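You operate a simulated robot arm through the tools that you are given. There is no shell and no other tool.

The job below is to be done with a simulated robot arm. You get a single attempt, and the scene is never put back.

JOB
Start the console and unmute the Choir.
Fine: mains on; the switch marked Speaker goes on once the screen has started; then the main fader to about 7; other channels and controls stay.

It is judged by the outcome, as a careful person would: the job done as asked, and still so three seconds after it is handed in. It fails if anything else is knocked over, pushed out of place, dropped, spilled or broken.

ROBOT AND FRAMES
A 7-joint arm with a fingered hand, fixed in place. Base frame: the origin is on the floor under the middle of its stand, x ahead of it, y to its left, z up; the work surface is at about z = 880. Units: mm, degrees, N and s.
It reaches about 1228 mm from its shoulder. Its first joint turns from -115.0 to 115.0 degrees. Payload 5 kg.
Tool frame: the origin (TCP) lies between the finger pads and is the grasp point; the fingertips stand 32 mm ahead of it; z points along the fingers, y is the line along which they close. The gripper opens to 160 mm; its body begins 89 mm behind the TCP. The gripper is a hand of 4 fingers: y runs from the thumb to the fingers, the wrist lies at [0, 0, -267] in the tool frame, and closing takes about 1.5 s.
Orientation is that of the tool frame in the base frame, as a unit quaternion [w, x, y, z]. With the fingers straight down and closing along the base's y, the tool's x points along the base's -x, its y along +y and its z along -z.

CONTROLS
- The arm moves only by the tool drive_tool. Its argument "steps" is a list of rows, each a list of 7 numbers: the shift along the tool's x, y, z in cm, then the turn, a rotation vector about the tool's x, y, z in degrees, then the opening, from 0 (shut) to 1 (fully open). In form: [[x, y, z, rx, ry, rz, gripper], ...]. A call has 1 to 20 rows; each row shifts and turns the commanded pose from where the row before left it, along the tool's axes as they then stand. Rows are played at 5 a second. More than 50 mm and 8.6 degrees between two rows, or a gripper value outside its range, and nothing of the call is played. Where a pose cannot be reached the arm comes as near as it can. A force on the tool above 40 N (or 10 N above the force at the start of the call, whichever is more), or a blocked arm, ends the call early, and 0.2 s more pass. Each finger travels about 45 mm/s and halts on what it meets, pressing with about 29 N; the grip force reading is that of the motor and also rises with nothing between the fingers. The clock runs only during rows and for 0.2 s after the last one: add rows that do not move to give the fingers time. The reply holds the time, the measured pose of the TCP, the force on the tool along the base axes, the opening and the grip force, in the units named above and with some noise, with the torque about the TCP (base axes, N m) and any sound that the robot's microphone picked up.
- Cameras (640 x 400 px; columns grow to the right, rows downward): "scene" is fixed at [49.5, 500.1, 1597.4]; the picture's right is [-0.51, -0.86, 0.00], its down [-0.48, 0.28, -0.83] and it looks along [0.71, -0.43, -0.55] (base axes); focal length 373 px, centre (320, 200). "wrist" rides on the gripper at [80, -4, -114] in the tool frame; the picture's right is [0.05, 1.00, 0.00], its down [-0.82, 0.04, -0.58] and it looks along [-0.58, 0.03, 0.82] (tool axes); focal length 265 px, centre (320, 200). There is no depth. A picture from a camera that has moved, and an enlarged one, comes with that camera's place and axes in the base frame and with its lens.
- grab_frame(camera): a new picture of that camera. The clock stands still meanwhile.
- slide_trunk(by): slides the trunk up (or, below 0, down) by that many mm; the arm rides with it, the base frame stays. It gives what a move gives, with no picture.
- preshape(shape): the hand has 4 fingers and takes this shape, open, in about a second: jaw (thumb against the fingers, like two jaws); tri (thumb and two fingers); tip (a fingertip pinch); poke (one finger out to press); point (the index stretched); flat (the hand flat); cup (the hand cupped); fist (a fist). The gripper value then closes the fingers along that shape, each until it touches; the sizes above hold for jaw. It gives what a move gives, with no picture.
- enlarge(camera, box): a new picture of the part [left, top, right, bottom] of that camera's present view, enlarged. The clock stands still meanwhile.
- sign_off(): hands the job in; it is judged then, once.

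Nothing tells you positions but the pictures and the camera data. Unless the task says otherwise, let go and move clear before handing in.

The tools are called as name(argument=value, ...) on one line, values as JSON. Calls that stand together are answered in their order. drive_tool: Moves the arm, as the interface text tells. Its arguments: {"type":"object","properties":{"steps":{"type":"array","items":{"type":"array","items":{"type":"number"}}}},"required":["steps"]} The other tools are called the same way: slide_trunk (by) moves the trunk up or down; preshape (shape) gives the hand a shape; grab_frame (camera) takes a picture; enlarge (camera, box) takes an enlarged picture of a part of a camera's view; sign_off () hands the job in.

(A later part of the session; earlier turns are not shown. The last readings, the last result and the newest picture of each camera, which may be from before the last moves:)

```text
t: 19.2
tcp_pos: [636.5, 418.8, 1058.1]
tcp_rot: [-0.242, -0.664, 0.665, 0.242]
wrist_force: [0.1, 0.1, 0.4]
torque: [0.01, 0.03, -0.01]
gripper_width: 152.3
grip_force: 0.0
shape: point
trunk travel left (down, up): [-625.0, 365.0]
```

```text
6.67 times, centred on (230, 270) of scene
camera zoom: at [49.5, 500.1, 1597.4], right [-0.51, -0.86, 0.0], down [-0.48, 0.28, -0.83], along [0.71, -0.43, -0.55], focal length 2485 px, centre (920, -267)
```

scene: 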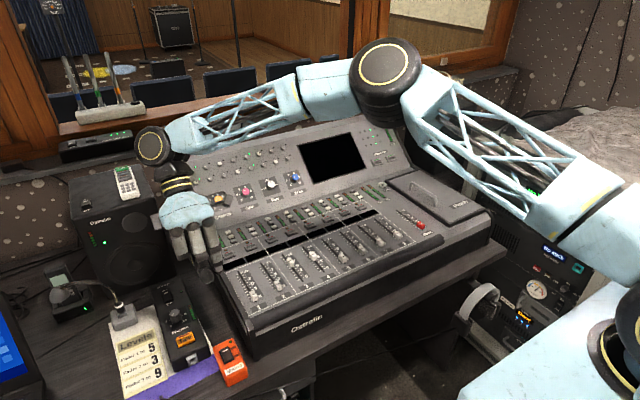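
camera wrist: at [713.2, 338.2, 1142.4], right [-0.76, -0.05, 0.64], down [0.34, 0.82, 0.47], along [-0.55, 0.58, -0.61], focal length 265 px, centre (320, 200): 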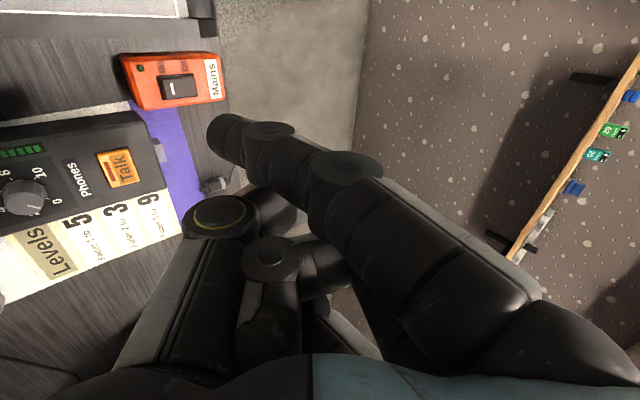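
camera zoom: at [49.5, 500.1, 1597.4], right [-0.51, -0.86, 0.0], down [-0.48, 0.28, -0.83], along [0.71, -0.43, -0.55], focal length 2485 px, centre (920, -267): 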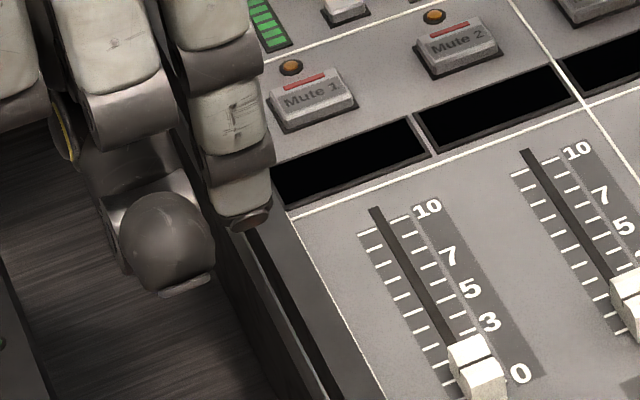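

The rocker's On end comes out at about (637, 416, 795) from three views, and the index tip is now near (670, 392, 1006). I'll shift over the target and descend to roughly 80 mm above it, then recheck.

drive_tool(steps=[[-1.23, 1.27, 1.06, 0, 0, 0, 1], [-1.23, 1.27, 1.06, 0, 0, 0, 1], [0, -2.79, 3.32, 0, 0, 0, 1], [0, -2.79, 3.32, 0, 0, 0, 1], [0, -2.79, 3.32, 0, 0, 0, 1], [0, 0, 0, 0, 0, 0, 1], [0, 0, 0, 0, 0, 0, 1]])

grab_frame(camera="wrist")

grab_frame(camera="scene")

enlarge(camera="scene", box=[160, 280, 280, 400])

enlarge(camera="wrist", box=[110, 60, 270, 160])

```text
t: 20.8
tcp_pos: [603.8, 444.2, 928.7]
tcp_rot: [-0.242, -0.664, 0.665, 0.241]
wrist_force: [-0.5, -0.7, 1.0]
torque: [-0.01, -0.01, -0.02]
gripper_width: 152.2
grip_force: 0.0
shape: point
trunk travel left (down, up): [-625.0, 365.0]
```

```text
taken
camera wrist: at [680.5, 363.3, 1012.6], right [-0.76, -0.05, 0.64], down [0.34, 0.82, 0.47], along [-0.55, 0.58, -0.61], focal length 265 px, centre (320, 200)
```

wrist: 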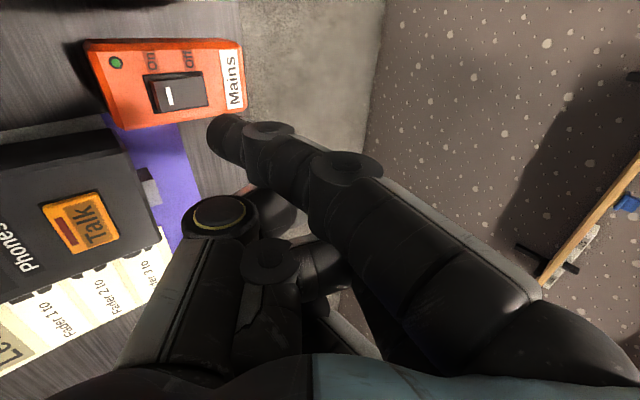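

```text
taken
```

scene: 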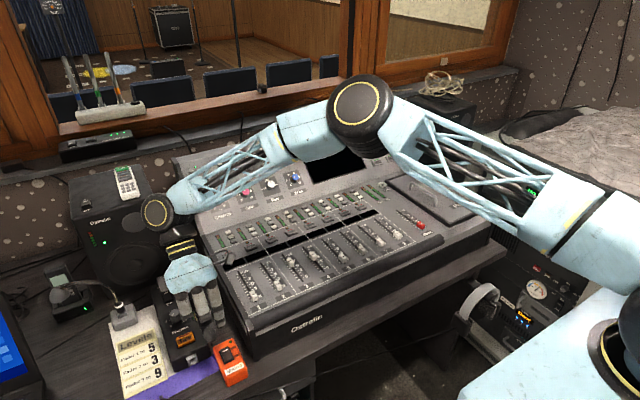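

```text
3.33 times, centred on (220, 340) of scene
camera zoom: at [49.5, 500.1, 1597.4], right [-0.51, -0.86, 0.0], down [-0.48, 0.28, -0.83], along [0.71, -0.43, -0.55], focal length 1242 px, centre (653, -267)
```

zoom: 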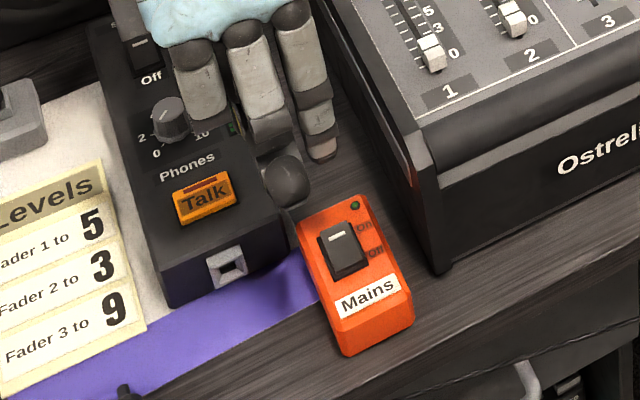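

```text
4.00 times, centred on (190, 110) of wrist
camera zoom: at [680.5, 363.3, 1012.6], right [-0.76, -0.05, 0.64], down [0.34, 0.82, 0.47], along [-0.55, 0.58, -0.61], focal length 1062 px, centre (840, 560)
```

zoom: 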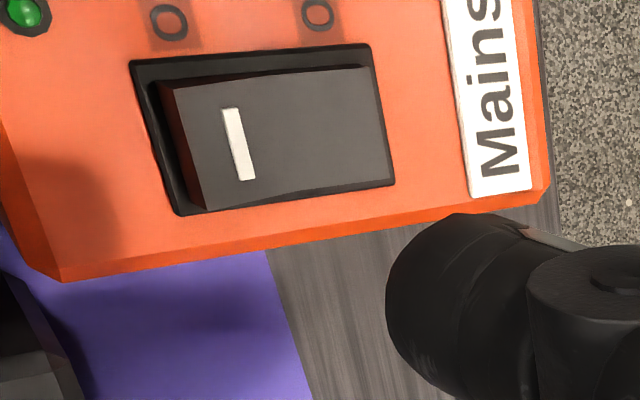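

The tip is around (637, 417, 880), lined up above the On end of the rocker. I'll descend 55 mm more and check the alignment closely.

drive_tool(steps=[[0, -1.18, 1.4, 0, 0, 0, 1], [0, -1.18, 1.4, 0, 0, 0, 1], [0, -1.18, 1.4, 0, 0, 0, 1], [0, 0, 0, 0, 0, 0, 1], [0, 0, 0, 0, 0, 0, 1]])

enlarge(camera="scene", box=[180, 300, 280, 400])

enlarge(camera="wrist", box=[80, 20, 280, 160])

```text
t: 22.0
tcp_pos: [606.2, 441.0, 874.3]
tcp_rot: [-0.242, -0.664, 0.665, 0.242]
wrist_force: [-0.1, -0.2, 0.3]
torque: [-0.02, -0.03, -0.01]
gripper_width: 152.2
grip_force: 0.1
shape: point
trunk travel left (down, up): [-625.0, 365.0]
```

```text
4.00 times, centred on (230, 350) of scene
camera zoom: at [49.5, 500.1, 1597.4], right [-0.51, -0.86, 0.0], down [-0.48, 0.28, -0.83], along [0.71, -0.43, -0.55], focal length 1491 px, centre (680, -400)
```

zoom: 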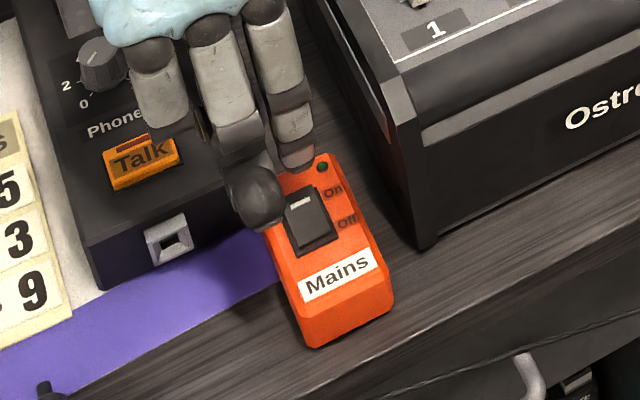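

```text
2.86 times, centred on (180, 90) of wrist
camera zoom: at [681.8, 361.9, 958.1], right [-0.76, -0.05, 0.64], down [0.34, 0.81, 0.47], along [-0.55, 0.58, -0.61], focal length 758 px, centre (720, 514)
```

zoom: 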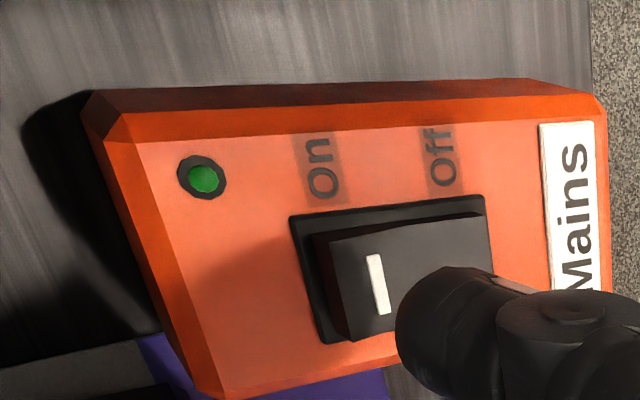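

The finger is over the rocker, slightly toward the On edge. I'll nudge 4 mm back toward the white mark and go down the last stretch in small steps.

drive_tool(steps=[[0, -0.49, 0.895, 0, 0, 0, 1], [0, -0.49, 0.895, 0, 0, 0, 1], [0, -0.19, 0.23, 0, 0, 0, 1], [0, 0, 0, 0, 0, 0, 1]])

enlarge(camera="scene", box=[180, 300, 280, 400])

enlarge(camera="wrist", box=[80, 20, 280, 160])

```text
t: 23.0
tcp_pos: [600.7, 441.4, 850.9]
tcp_rot: [-0.242, -0.664, 0.665, 0.241]
wrist_force: [0.7, 0.0, -0.3]
torque: [0.03, 0.02, -0.01]
gripper_width: 152.2
grip_force: 0.0
shape: point
trunk travel left (down, up): [-625.0, 365.0]
```

```text
4.00 times, centred on (230, 350) of scene
camera zoom: at [49.5, 500.1, 1597.4], right [-0.51, -0.86, 0.0], down [-0.48, 0.28, -0.83], along [0.71, -0.43, -0.55], focal length 1491 px, centre (680, -400)
```

zoom: 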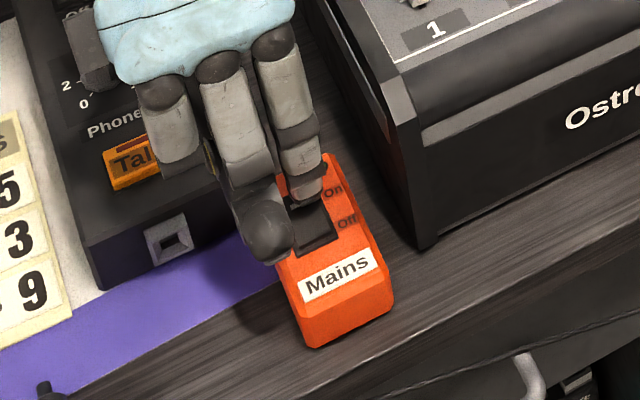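

```text
2.86 times, centred on (180, 90) of wrist
camera zoom: at [676.5, 362.1, 934.3], right [-0.76, -0.05, 0.64], down [0.34, 0.82, 0.47], along [-0.55, 0.58, -0.61], focal length 758 px, centre (720, 514)
```

zoom: 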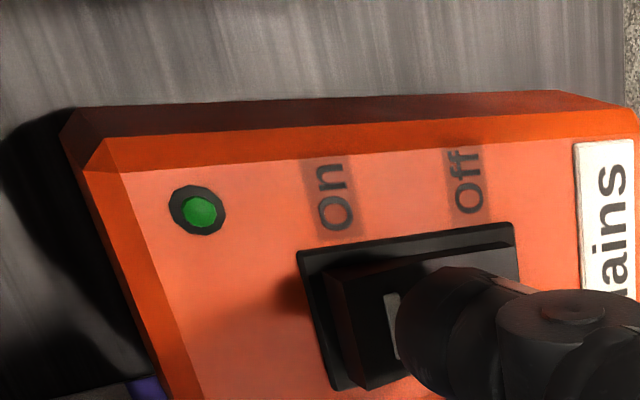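

The tip is just above the mark, almost touching. I'll press down in 3 mm steps while watching the force.

drive_tool(steps=[[0, -0.27, 0.166, 0, 0, 0, 1], [0, -0.27, 0.166, 0, 0, 0, 1], [0, -0.193, 0.23, 0, 0, 0, 1], [0, 0, 0, 0, 0, 0, 1]])

enlarge(camera="wrist", box=[80, 20, 280, 160])

```text
t: 24.0
tcp_pos: [602.4, 442.1, 842.4]
tcp_rot: [-0.242, -0.664, 0.665, 0.242]
wrist_force: [-0.1, -0.2, 0.1]
torque: [-0.02, 0.0, -0.01]
gripper_width: 152.2
grip_force: 0.1
shape: point
trunk travel left (down, up): [-625.0, 365.0]
```

```text
2.86 times, centred on (180, 90) of wrist
camera zoom: at [677.9, 362.5, 925.2], right [-0.76, -0.05, 0.64], down [0.34, 0.81, 0.47], along [-0.55, 0.58, -0.61], focal length 758 px, centre (720, 514)
```

zoom: 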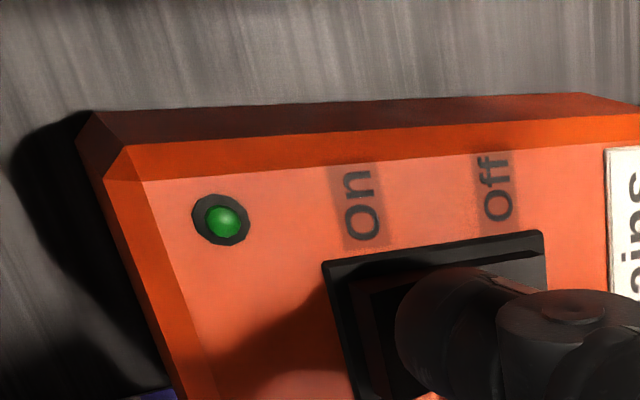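

No contact force yet. I continue down in 3 mm steps.

drive_tool(steps=[[0, -0.193, 0.23, 0, 0, 0, 1], [0, -0.193, 0.23, 0, 0, 0, 1], [0, 0, 0, 0, 0, 0, 1]])

enlarge(camera="wrist", box=[80, 20, 280, 160])

enlarge(camera="scene", box=[180, 300, 280, 400])

```text
t: 24.7
tcp_pos: [602.6, 442.2, 841.1]
tcp_rot: [-0.239, -0.663, 0.667, 0.243]
wrist_force: [0.5, -2.5, 21.5]
torque: [-0.8, -0.5, -0.06]
gripper_width: 0.0
grip_force: 0.0
shape: point
trunk travel left (down, up): [-625.0, 365.0]
stopped in row 3: the force on the tool passed its limit at 42 N (the readings are from after the stop); the commanded pose is now the measured one
```

```text
2.86 times, centred on (180, 90) of wrist
camera zoom: at [679.2, 362.5, 924.4], right [-0.77, -0.05, 0.64], down [0.34, 0.81, 0.47], along [-0.54, 0.58, -0.6], focal length 758 px, centre (720, 514)
```

zoom: 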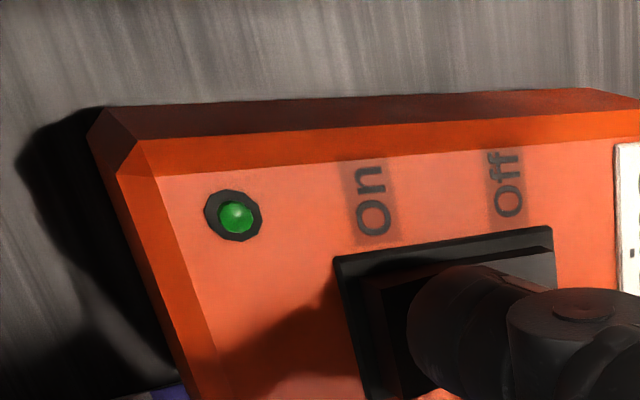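

```text
4.00 times, centred on (230, 350) of scene
camera zoom: at [49.5, 500.1, 1597.4], right [-0.51, -0.86, 0.0], down [-0.48, 0.28, -0.83], along [0.71, -0.43, -0.55], focal length 1491 px, centre (680, -400)
```

zoom: 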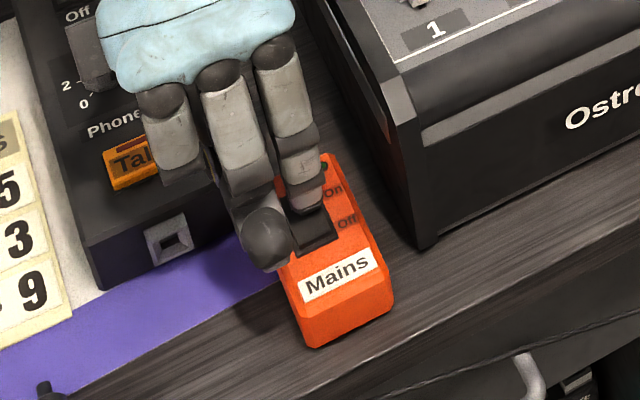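

The force limit tripped with no flip: the torque says the contact was at about x = 625, right on the rocker's pivot (its frame spans x 607–646). I'll lift, move 12 mm toward the On end and 5 mm left, and press again.

drive_tool(steps=[[0, 0.39, -0.46, 0, 0, 0, 1], [0, 0.39, -0.46, 0, 0, 0, 1], [-0.25, -0.46, -0.385, 0, 0, 0, 1], [-0.25, -0.46, -0.385, 0, 0, 0, 1], [0, 0, 0, 0, 0, 0, 1], [0, 0, 0, 0, 0, 0, 1]])

enlarge(camera="wrist", box=[80, 20, 280, 160])

enlarge(camera="scene", box=[180, 300, 280, 400])

```text
t: 26.1
tcp_pos: [615.0, 448.6, 849.5]
tcp_rot: [-0.241, -0.664, 0.665, 0.243]
wrist_force: [0.4, 0.2, -0.9]
torque: [0.01, 0.0, -0.04]
gripper_width: 0.0
grip_force: 0.2
shape: point
trunk travel left (down, up): [-625.0, 365.0]
```

```text
2.86 times, centred on (180, 90) of wrist
camera zoom: at [690.5, 368.9, 933.5], right [-0.77, -0.05, 0.64], down [0.34, 0.81, 0.47], along [-0.55, 0.58, -0.61], focal length 758 px, centre (720, 514)
```

zoom: 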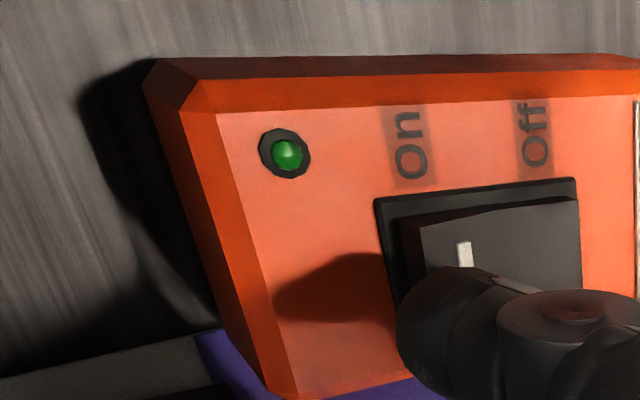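

```text
4.00 times, centred on (230, 350) of scene
camera zoom: at [49.5, 500.1, 1597.4], right [-0.51, -0.86, 0.0], down [-0.48, 0.28, -0.83], along [0.71, -0.43, -0.55], focal length 1491 px, centre (680, -400)
```

zoom: 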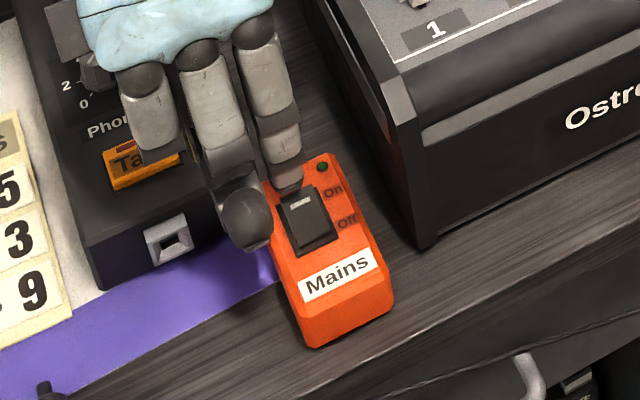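

Both camera views and the torque reading disagree by about 10 mm on which part of the tip touches; a spot 3 mm back from here suits both. I'll press down again in 2 mm steps near the On end.

drive_tool(steps=[[0, -0.03, 0.5, 0, 0, 0, 1], [0, -0.129, 0.153, 0, 0, 0, 1], [0, -0.129, 0.153, 0, 0, 0, 1], [0, -0.129, 0.153, 0, 0, 0, 1], [0, 0, 0, 0, 0, 0, 1]])

enlarge(camera="wrist", box=[80, 20, 280, 160])

grab_frame(camera="scene")

```text
t: 27.3
tcp_pos: [612.2, 448.3, 840.5]
tcp_rot: [-0.242, -0.663, 0.665, 0.243]
wrist_force: [0.5, -1.0, -0.1]
torque: [-0.03, 0.0, -0.01]
gripper_width: 152.3
grip_force: 0.1
shape: point
trunk travel left (down, up): [-625.0, 365.0]
```

```text
2.86 times, centred on (180, 90) of wrist
camera zoom: at [687.9, 368.3, 923.7], right [-0.77, -0.05, 0.64], down [0.34, 0.81, 0.47], along [-0.55, 0.58, -0.61], focal length 758 px, centre (720, 514)
```

zoom: 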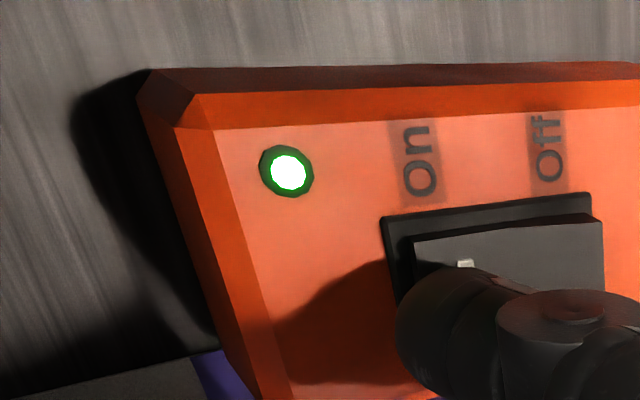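

```text
taken
```

scene: 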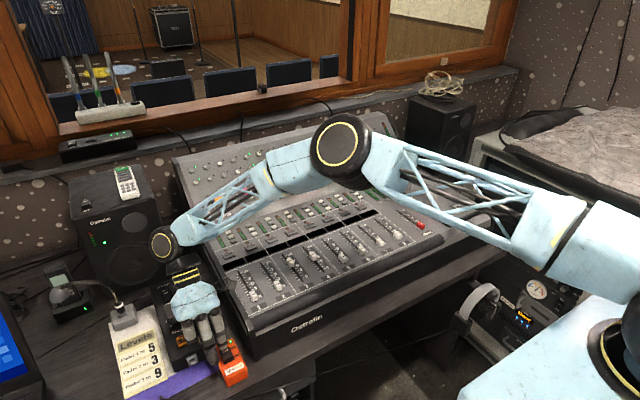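

The Mains LED is lit and the rocker has flipped to On. I'll rise straight up and look at the console screen.

drive_tool(steps=[[0, 1.29, -1.53, 0, 0, 0, 1], [0, 2.57, -3.06, 0, 0, 0, 1], [0, 2.57, -3.06, 0, 0, 0, 1], [0, 2.57, -3.06, 0, 0, 0, 1], [0, 2.57, -3.06, 0, 0, 0, 1], [0, 0, 0, 0, 0, 0, 1], [0, 0, 0, 0, 0, 0, 1]])

grab_frame(camera="scene")

enlarge(camera="scene", box=[40, 250, 280, 400])

grab_frame(camera="wrist")

```text
t: 28.9
tcp_pos: [613.6, 447.1, 1020.6]
tcp_rot: [-0.241, -0.663, 0.666, 0.243]
wrist_force: [0.5, 0.3, -0.9]
torque: [-0.01, 0.0, 0.0]
gripper_width: 152.2
grip_force: 0.1
shape: point
trunk travel left (down, up): [-625.0, 365.0]
```

```text
taken
```

scene: 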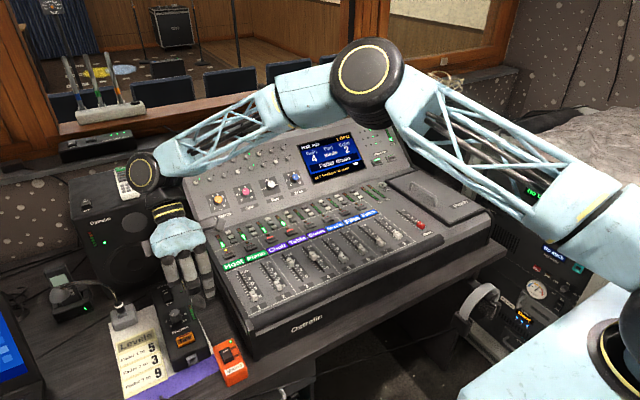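

```text
2.67 times, centred on (160, 325) of scene
camera zoom: at [49.5, 500.1, 1597.4], right [-0.51, -0.86, 0.0], down [-0.48, 0.28, -0.83], along [0.71, -0.43, -0.55], focal length 994 px, centre (747, -133)
```

zoom: 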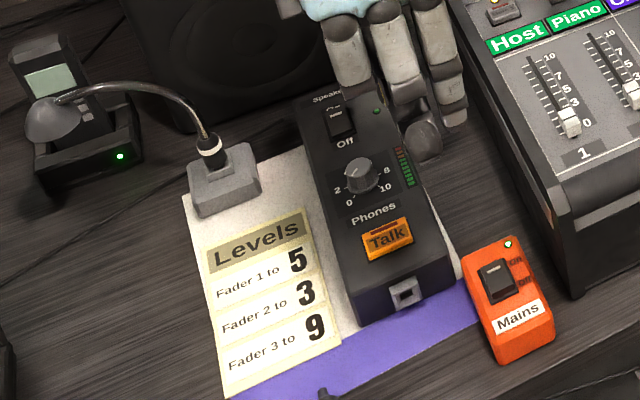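

```text
taken
camera wrist: at [690.1, 368.1, 1103.5], right [-0.77, -0.05, 0.64], down [0.34, 0.81, 0.47], along [-0.55, 0.58, -0.61], focal length 265 px, centre (320, 200)
```

wrist: 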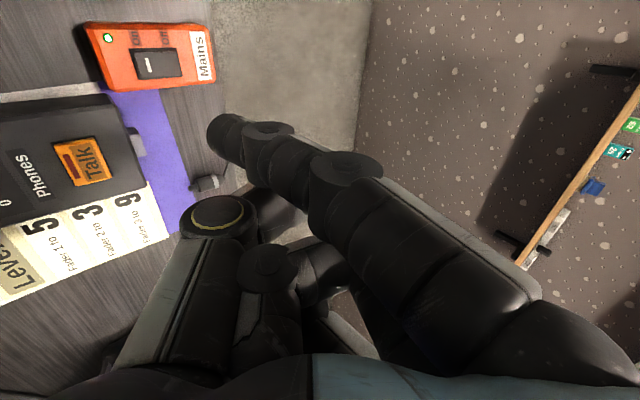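

The console is powering up: the screen shows something and the channel strips now carry names. I'll read them closely.

enlarge(camera="scene", box=[290, 120, 390, 190])

enlarge(camera="scene", box=[210, 200, 320, 285])

enlarge(camera="scene", box=[290, 180, 400, 265])

enlarge(camera="scene", box=[360, 120, 460, 240])

enlarge(camera="scene", box=[140, 270, 220, 330])

```text
5.71 times, centred on (340, 155) of scene
camera zoom: at [49.5, 500.1, 1597.4], right [-0.51, -0.86, 0.0], down [-0.48, 0.28, -0.83], along [0.71, -0.43, -0.55], focal length 2130 px, centre (206, 457)
```

zoom: 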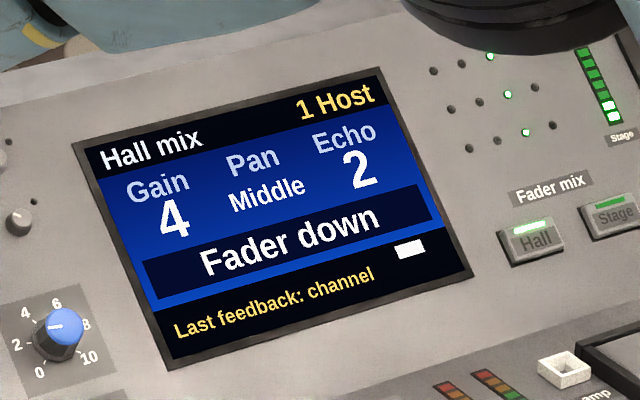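

```text
4.71 times, centred on (265, 242) of scene
camera zoom: at [49.5, 500.1, 1597.4], right [-0.51, -0.86, 0.0], down [-0.48, 0.28, -0.83], along [0.71, -0.43, -0.55], focal length 1754 px, centre (579, 0)
```

zoom: 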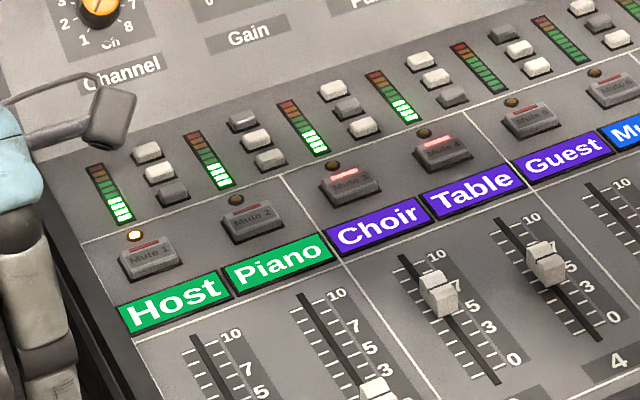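

```text
4.71 times, centred on (345, 222) of scene
camera zoom: at [49.5, 500.1, 1597.4], right [-0.51, -0.86, 0.0], down [-0.48, 0.28, -0.83], along [0.71, -0.43, -0.55], focal length 1754 px, centre (202, 94)
```

zoom: 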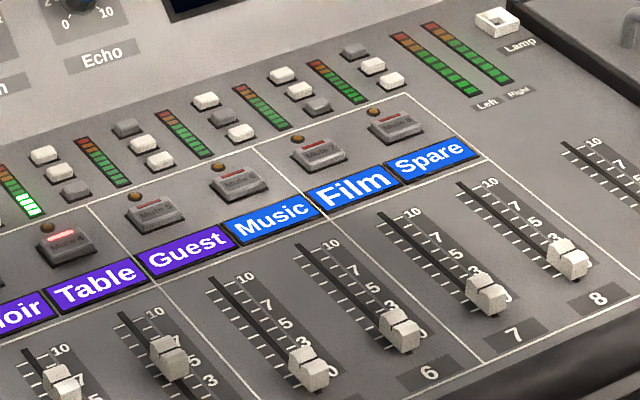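

```text
3.33 times, centred on (410, 180) of scene
camera zoom: at [49.5, 500.1, 1597.4], right [-0.51, -0.86, 0.0], down [-0.48, 0.28, -0.83], along [0.71, -0.43, -0.55], focal length 1242 px, centre (20, 267)
```

zoom: 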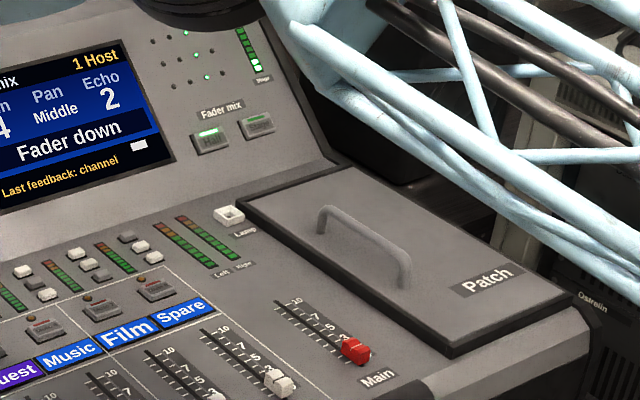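

```text
6.67 times, centred on (180, 300) of scene
camera zoom: at [49.5, 500.1, 1597.4], right [-0.51, -0.86, 0.0], down [-0.48, 0.28, -0.83], along [0.71, -0.43, -0.55], focal length 2485 px, centre (1253, -467)
```

zoom: 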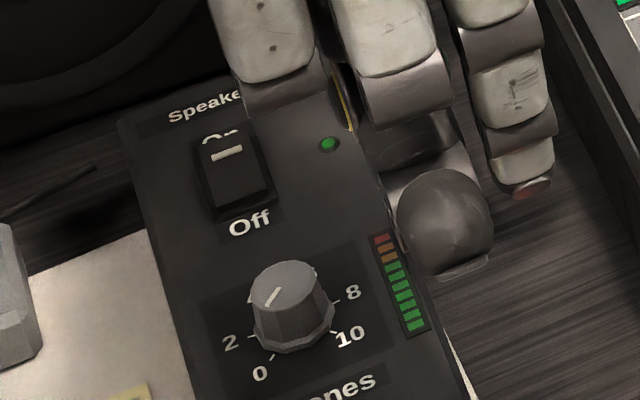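

The screen is up: Choir is channel 3 and its Mute 3 lamp is lit (Table is muted too, to be left alone). Next is the Speaker rocker on the dark box; its On end is the far end, around (890, 500). I'll turn the hand back and rise a little for a look at that spot and the loudspeaker behind it.

drive_tool(steps=[[0, 1.29, -1.53, 0, -5.26, 6.265, 1], [0, 1.29, -1.53, 0, -5.26, 6.265, 1], [0, 1.29, -1.53, 0, -5.26, 6.265, 1], [0, 1.29, -1.53, 0, -5.26, 6.265, 1], [0, 1.29, -1.53, 0, -5.26, 6.265, 1], [0, 0, 0, 0, -5.26, 6.265, 1], [0, 0, 0, 0, -5.26, 6.265, 1], [0, 0, 0, 0, -5.26, 6.265, 1], [0, 0, 0, 0, -5.26, 6.265, 1], [0, 0, 0, 0, -5.26, 6.265, 1], [0, 0, 0, 0, -5.26, 6.265, 1], [0, 0, 0, 0, 0, 0, 1]])

grab_frame(camera="wrist")

grab_frame(camera="scene")

```text
t: 31.5
tcp_pos: [611.9, 446.9, 1120.9]
tcp_rot: [0.002, 0.001, 0.94, 0.342]
wrist_force: [0.5, 0.4, -1.3]
torque: [0.01, 0.0, 0.02]
gripper_width: 152.4
grip_force: 0.1
shape: point
trunk travel left (down, up): [-625.0, 365.0]
```

```text
taken
camera wrist: at [531.3, 371.6, 1204.0], right [-0.05, 0.76, 0.64], down [0.81, -0.34, 0.47], along [0.58, 0.55, -0.6], focal length 265 px, centre (320, 200)
```

wrist: 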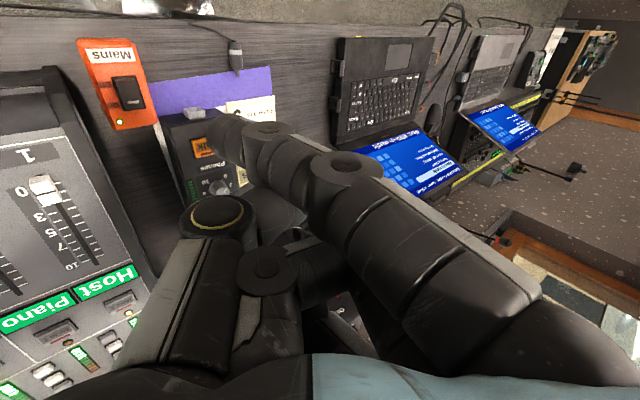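

```text
taken
```

scene: 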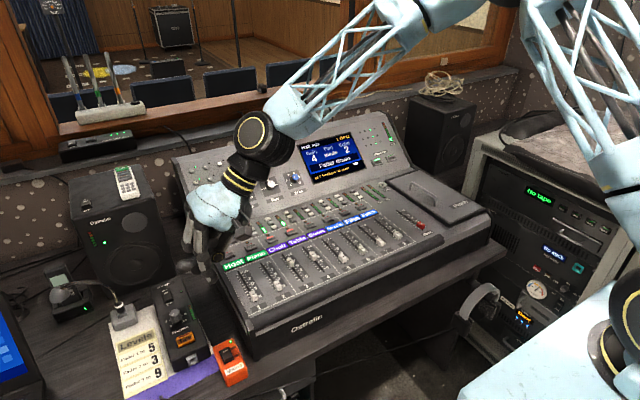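

I'll carry the hand over the Speaker box at this safe height and turn it so it leans back toward the robot, then look.

drive_tool(steps=[[-4.4, 0.44, 0.37, 0, 0, 0, 1], [-4.4, 0.44, 0.37, 0, 0, 0, 1], [-4.4, 0.44, 0.37, 0, 0, 0, 1], [0, 0, 0, 0, -5.26, 6.265, 1], [0, 0, 0, 0, -5.26, 6.265, 1], [0, 0, 0, 0, -5.26, 6.265, 1], [0, 0, 0, 0, -5.26, 6.265, 1], [0, 0, 0, 0, -5.26, 6.265, 1], [0, 0, 0, 0, -5.26, 6.265, 1], [0, 0, 0, 0, -5.26, 6.265, 1], [0, 0, 0, 0, 0, 0, 1], [0, 0, 0, 0, 0, 0, 1]])

grab_frame(camera="wrist")

grab_frame(camera="scene")

```text
t: 34.1
tcp_pos: [742.4, 463.5, 1121.4]
tcp_rot: [0.165, 0.45, 0.824, 0.302]
wrist_force: [-0.5, 0.6, -0.8]
torque: [0.01, 0.02, 0.02]
gripper_width: 152.3
grip_force: 0.0
shape: point
trunk travel left (down, up): [-625.0, 365.0]
```

```text
taken
camera wrist: at [635.2, 491.3, 1204.9], right [0.62, 0.45, 0.64], down [0.15, -0.87, 0.47], along [0.77, -0.19, -0.6], focal length 265 px, centre (320, 200)
```

wrist: 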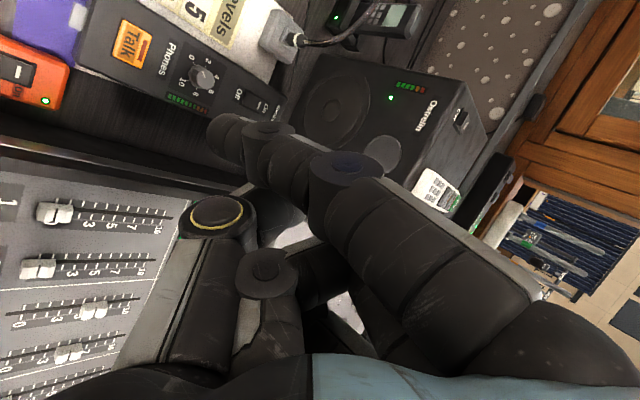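

```text
taken
```

scene: 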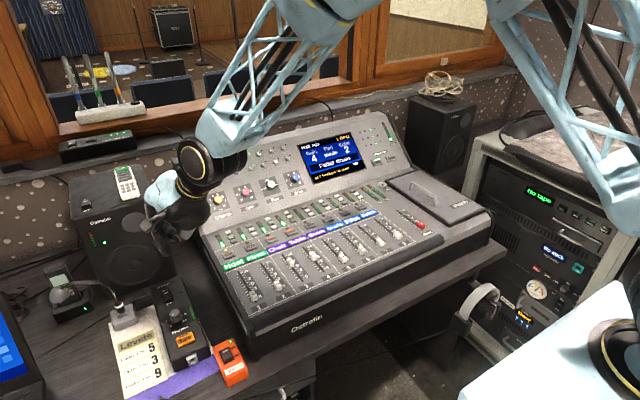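

enlarge(camera="wrist", box=[150, 30, 310, 130])

enlarge(camera="wrist", box=[260, 0, 500, 150])

enlarge(camera="scene", box=[140, 270, 220, 330])

enlarge(camera="scene", box=[60, 160, 220, 320])

```text
4.00 times, centred on (230, 80) of wrist
camera zoom: at [635.2, 491.3, 1204.9], right [0.62, 0.45, 0.64], down [0.15, -0.87, 0.47], along [0.77, -0.19, -0.6], focal length 1062 px, centre (680, 680)
```

zoom: 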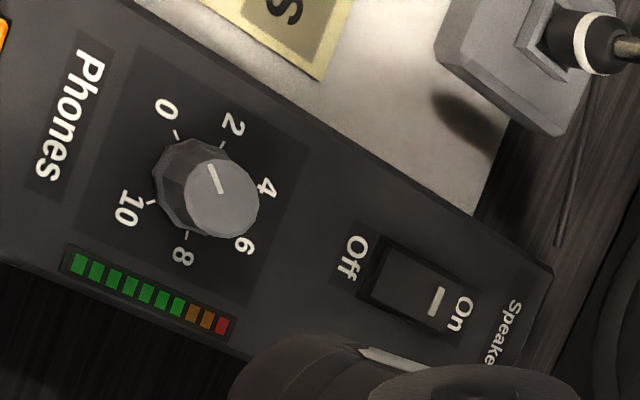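

```text
2.67 times, centred on (380, 75) of wrist
camera zoom: at [635.2, 491.3, 1204.9], right [0.62, 0.45, 0.64], down [0.15, -0.87, 0.47], along [0.77, -0.19, -0.6], focal length 708 px, centre (160, 533)
```

zoom: 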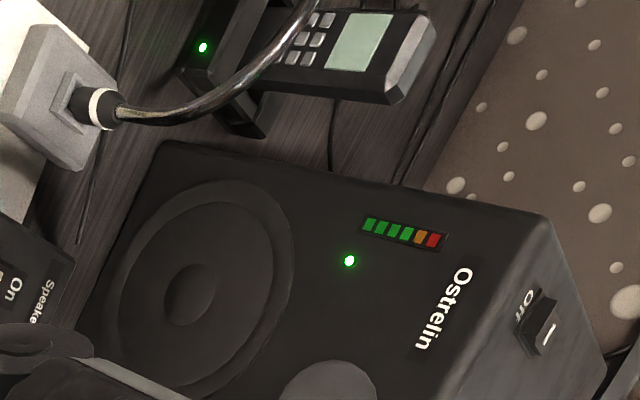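

```text
6.67 times, centred on (180, 300) of scene
camera zoom: at [49.5, 500.1, 1597.4], right [-0.51, -0.86, 0.0], down [-0.48, 0.28, -0.83], along [0.71, -0.43, -0.55], focal length 2485 px, centre (1253, -467)
```

zoom: 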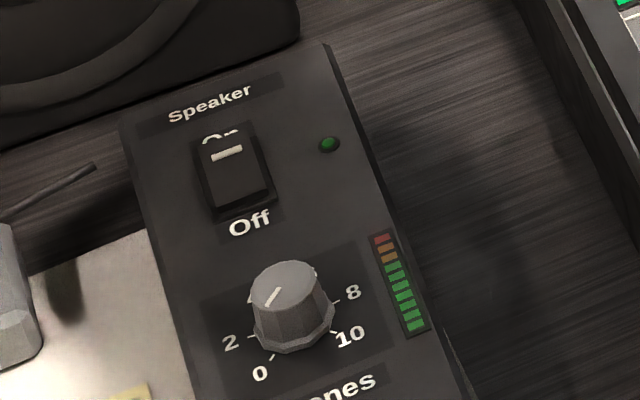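

```text
2.50 times, centred on (140, 240) of scene
camera zoom: at [49.5, 500.1, 1597.4], right [-0.51, -0.86, 0.0], down [-0.48, 0.28, -0.83], along [0.71, -0.43, -0.55], focal length 932 px, centre (770, 100)
```

zoom: 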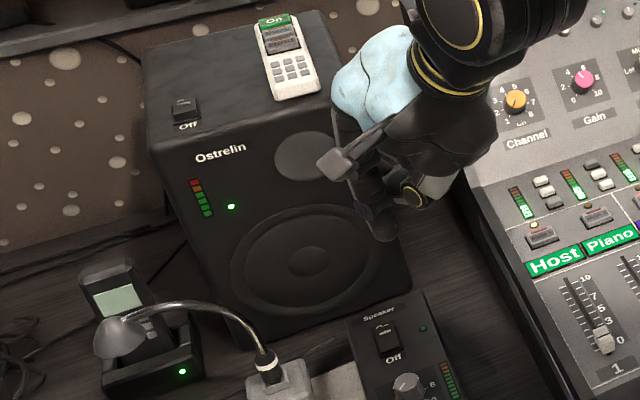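

Triangulation gives the Speaker rocker's mark at about (874, 501, 822), On end away from the robot, with the loudspeaker face well behind at x ≈ 993. I'll turn the hand back to lean over the console side and come over the switch at a safe height.

drive_tool(steps=[[0, 0, 0, 0, 5.26, -6.265, 1], [0, 0, 0, 0, 5.26, -6.265, 1], [0, 0, 0, 0, 5.26, -6.265, 1], [0, 0, 0, 0, 5.26, -6.265, 1], [0, 0, 0, 0, 5.26, -6.265, 1], [0, 0, 0, 0, 5.26, -6.265, 1], [0, 0, 0, 0, 5.26, -6.265, 1], [-4.05, 1.245, 1.045, 0, 0, 0, 1], [-4.05, 1.245, 1.045, 0, 0, 0, 1], [-4.05, 1.245, 1.045, 0, 0, 0, 1], [-4.05, 1.245, 1.045, 0, 0, 0, 1], [0, -2.14, 2.55, 0, 0, 0, 1], [0, -2.14, 2.55, 0, 0, 0, 1], [0, 0, 0, 0, 0, 0, 1], [0, 0, 0, 0, 0, 0, 1]])

grab_frame(camera="wrist")

grab_frame(camera="scene")

enlarge(camera="scene", box=[120, 220, 240, 340])

```text
t: 37.3
tcp_pos: [906.8, 529.7, 1054.1]
tcp_rot: [0.0, 0.001, 0.939, 0.343]
wrist_force: [0.1, 0.5, -0.4]
torque: [0.01, -0.01, 0.01]
gripper_width: 152.1
grip_force: 0.1
shape: point
trunk travel left (down, up): [-625.0, 365.0]
```

```text
taken
camera wrist: at [825.5, 455.1, 1138.0], right [-0.05, 0.76, 0.64], down [0.81, -0.34, 0.47], along [0.58, 0.55, -0.6], focal length 265 px, centre (320, 200)
```

wrist: 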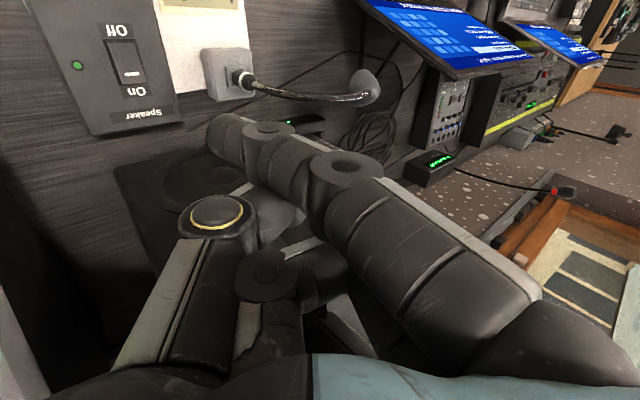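

```text
taken
```

scene: 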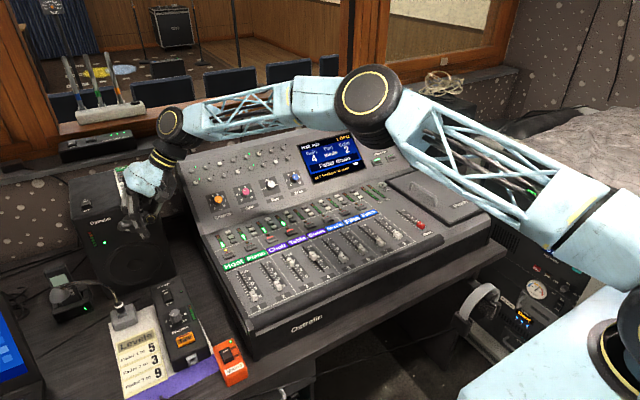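

```text
3.33 times, centred on (180, 280) of scene
camera zoom: at [49.5, 500.1, 1597.4], right [-0.51, -0.86, 0.0], down [-0.48, 0.28, -0.83], along [0.71, -0.43, -0.55], focal length 1242 px, centre (787, -67)
```

zoom: 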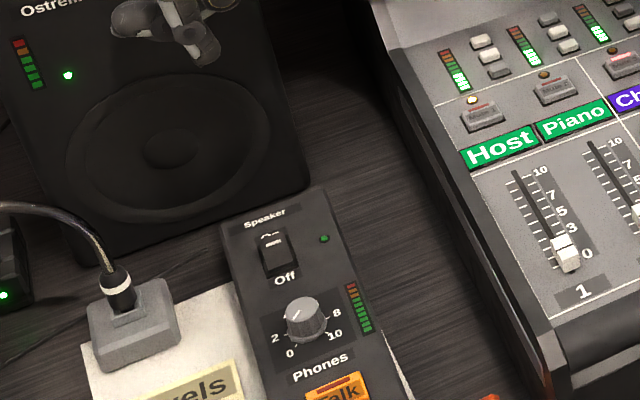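

enlarge(camera="wrist", box=[40, 0, 240, 140])

enlarge(camera="scene", box=[110, 150, 210, 230])

```text
2.86 times, centred on (140, 70) of wrist
camera zoom: at [825.5, 455.1, 1138.0], right [-0.05, 0.76, 0.64], down [0.81, -0.34, 0.47], along [0.58, 0.55, -0.6], focal length 758 px, centre (834, 571)
```

zoom: 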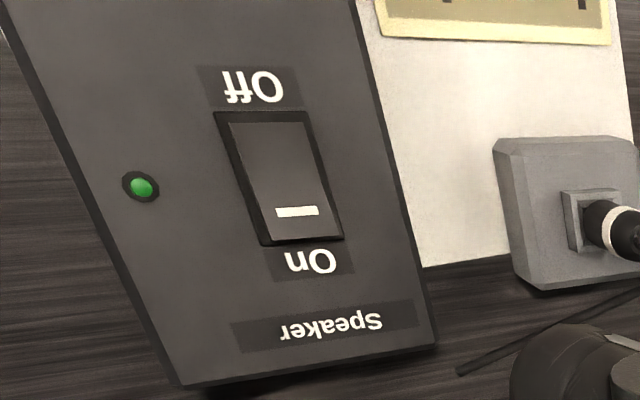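

```text
5.00 times, centred on (160, 190) of scene
camera zoom: at [49.5, 500.1, 1597.4], right [-0.51, -0.86, 0.0], down [-0.48, 0.28, -0.83], along [0.71, -0.43, -0.55], focal length 1864 px, centre (1120, 250)
```

zoom: 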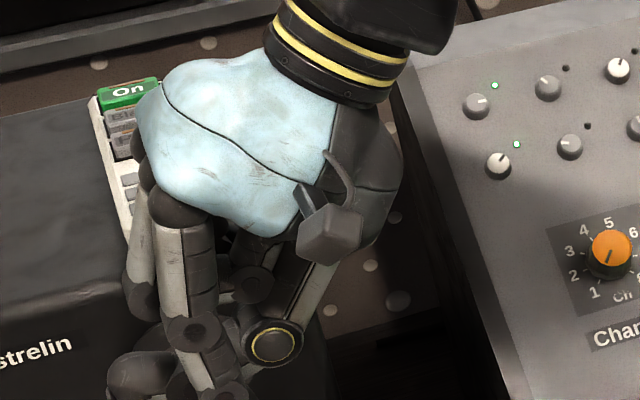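

Refining with this view, the Speaker mark is near (880, 499.5, 815) with its pivot about 8 mm nearer the robot. I'll shift to aim a little beyond the mark and descend most of the way.

drive_tool(steps=[[-0.95, -0.31, -0.26, 0, 0, 0, 1], [0, -2.1, 2.5, 0, 0, 0, 1], [0, -2.1, 2.5, 0, 0, 0, 1], [0, -2.1, 2.5, 0, 0, 0, 1], [0, -2.1, 2.5, 0, 0, 0, 1], [0, 0, 0, 0, 0, 0, 1], [0, 0, 0, 0, 0, 0, 1]])

enlarge(camera="wrist", box=[40, 0, 280, 170])

enlarge(camera="scene", box=[120, 220, 240, 340])

grab_frame(camera="scene")

```text
t: 38.9
tcp_pos: [915.8, 526.3, 924.9]
tcp_rot: [0.0, 0.001, 0.939, 0.344]
wrist_force: [0.3, 0.0, -0.1]
torque: [0.0, 0.0, 0.0]
gripper_width: 152.3
grip_force: 0.1
shape: point
trunk travel left (down, up): [-625.0, 365.0]
```

```text
2.35 times, centred on (160, 85) of wrist
camera zoom: at [835.1, 449.7, 1007.9], right [-0.05, 0.76, 0.64], down [0.81, -0.34, 0.47], along [0.58, 0.55, -0.6], focal length 624 px, centre (696, 471)
```

zoom: 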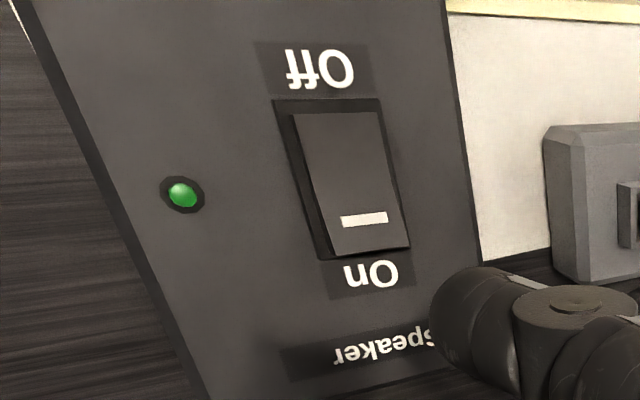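

```text
3.33 times, centred on (180, 280) of scene
camera zoom: at [49.5, 500.1, 1597.4], right [-0.51, -0.86, 0.0], down [-0.48, 0.28, -0.83], along [0.71, -0.43, -0.55], focal length 1242 px, centre (787, -67)
```

zoom: 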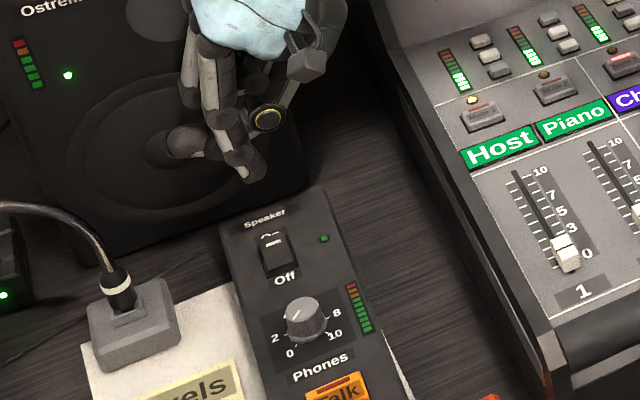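

```text
taken
```

scene: 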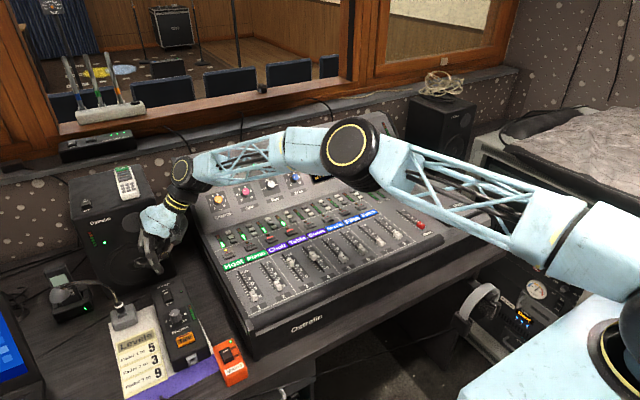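

The fingertip is lined up over the On half of the Speaker rocker, about 60 mm above. I'll go down 45 mm and check.

drive_tool(steps=[[0, -0.965, 1.15, 0, 0, 0, 1], [0, -0.965, 1.15, 0, 0, 0, 1], [0, -0.965, 1.15, 0, 0, 0, 1], [0, 0, 0, 0, 0, 0, 1], [0, 0, 0, 0, 0, 0, 1]])

enlarge(camera="wrist", box=[80, 30, 280, 170])

enlarge(camera="scene", box=[130, 250, 230, 330])

```text
t: 40.1
tcp_pos: [915.6, 526.8, 879.1]
tcp_rot: [0.0, 0.001, 0.94, 0.342]
wrist_force: [-0.4, -0.6, 0.1]
torque: [0.01, 0.0, 0.0]
gripper_width: 152.3
grip_force: 0.0
shape: point
trunk travel left (down, up): [-625.0, 365.0]
```

```text
2.86 times, centred on (180, 100) of wrist
camera zoom: at [834.6, 450.9, 961.6], right [-0.05, 0.76, 0.64], down [0.81, -0.34, 0.47], along [0.58, 0.55, -0.6], focal length 758 px, centre (720, 486)
```

zoom: 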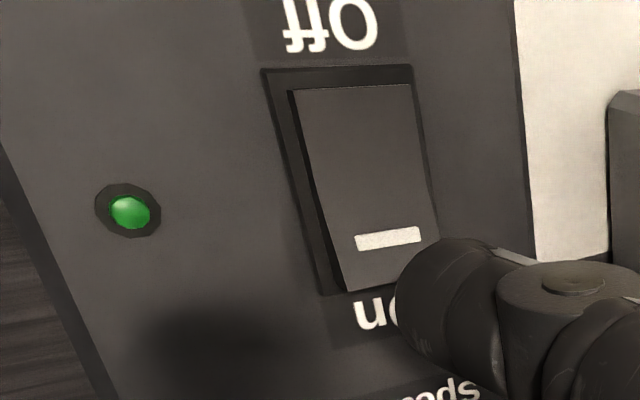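

```text
5.00 times, centred on (180, 290) of scene
camera zoom: at [49.5, 500.1, 1597.4], right [-0.51, -0.86, 0.0], down [-0.48, 0.28, -0.83], along [0.71, -0.43, -0.55], focal length 1864 px, centre (1020, -250)
```

zoom: 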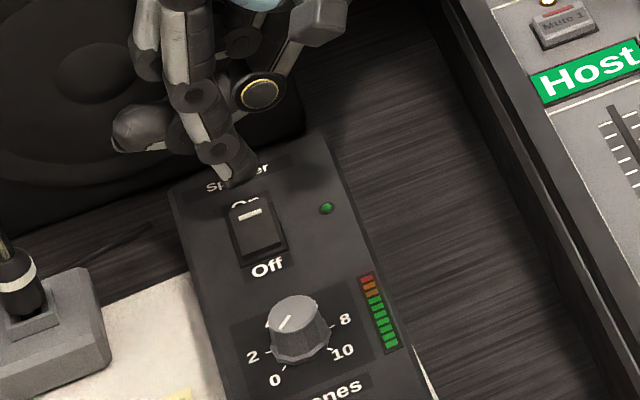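

Lined up on the On end. I'll press down in small steps now.

drive_tool(steps=[[0.1, -0.643, 0.766, 0, 0, 0, 1], [0, -0.193, 0.23, 0, 0, 0, 1], [0, -0.129, 0.153, 0, 0, 0, 1], [0, -0.129, 0.153, 0, 0, 0, 1], [0, 0, 0, 0, 0, 0, 1]])

enlarge(camera="wrist", box=[80, 30, 280, 170])

enlarge(camera="scene", box=[130, 250, 230, 330])

```text
t: 41.3
tcp_pos: [915.1, 526.8, 862.0]
tcp_rot: [0.0, 0.0, 0.939, 0.343]
wrist_force: [0.1, 0.2, -0.3]
torque: [0.01, 0.0, 0.02]
gripper_width: 152.3
grip_force: 0.1
shape: point
trunk travel left (down, up): [-625.0, 365.0]
```

```text
2.86 times, centred on (180, 100) of wrist
camera zoom: at [833.4, 450.7, 944.7], right [-0.05, 0.76, 0.64], down [0.81, -0.34, 0.47], along [0.58, 0.55, -0.6], focal length 758 px, centre (720, 486)
```

zoom: 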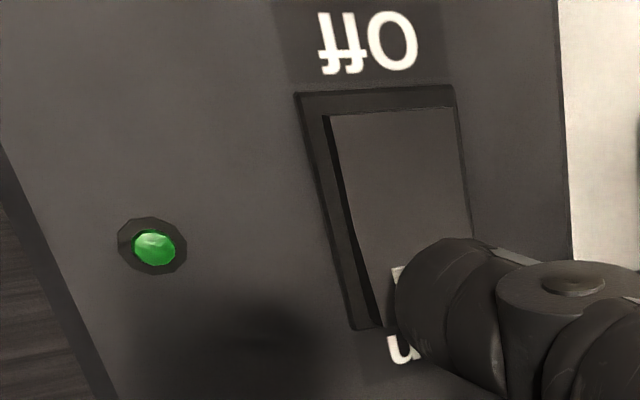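

```text
5.00 times, centred on (180, 290) of scene
camera zoom: at [49.5, 500.1, 1597.4], right [-0.51, -0.86, 0.0], down [-0.48, 0.28, -0.83], along [0.71, -0.43, -0.55], focal length 1864 px, centre (1020, -250)
```

zoom: 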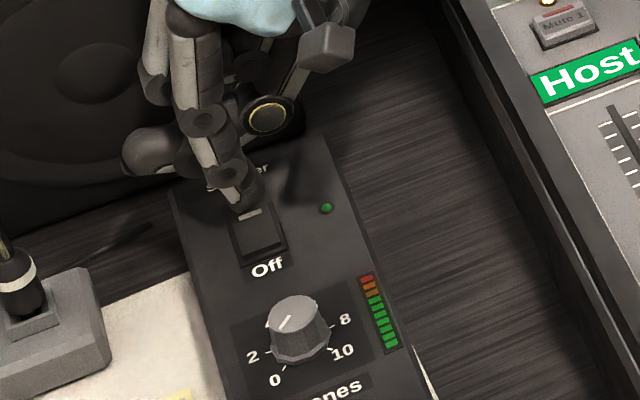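

drive_tool(steps=[[0, -0.129, 0.153, 0, 0, 0, 1], [0, -0.129, 0.153, 0, 0, 0, 1], [0, 0, 0, 0, 0, 0, 1]])

enlarge(camera="wrist", box=[80, 30, 280, 170])

```text
t: 42.1
tcp_pos: [914.1, 525.5, 858.2]
tcp_rot: [0.0, 0.0, 0.939, 0.343]
wrist_force: [0.1, -0.1, -0.2]
torque: [-0.01, -0.02, 0.05]
gripper_width: 152.2
grip_force: 0.0
shape: point
trunk travel left (down, up): [-625.0, 365.0]
```

```text
2.86 times, centred on (180, 100) of wrist
camera zoom: at [833.3, 450.1, 941.2], right [-0.05, 0.76, 0.64], down [0.81, -0.34, 0.47], along [0.58, 0.55, -0.6], focal length 758 px, centre (720, 486)
```

zoom: 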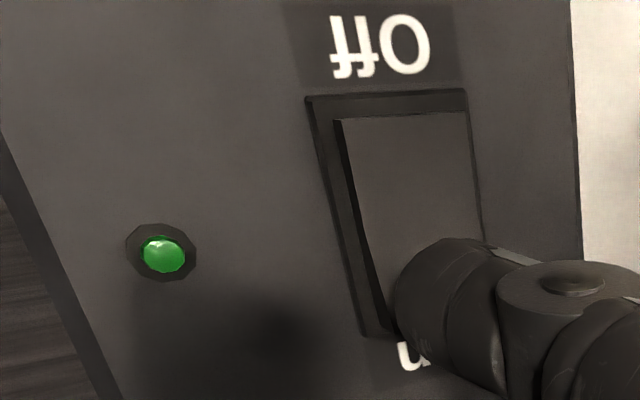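

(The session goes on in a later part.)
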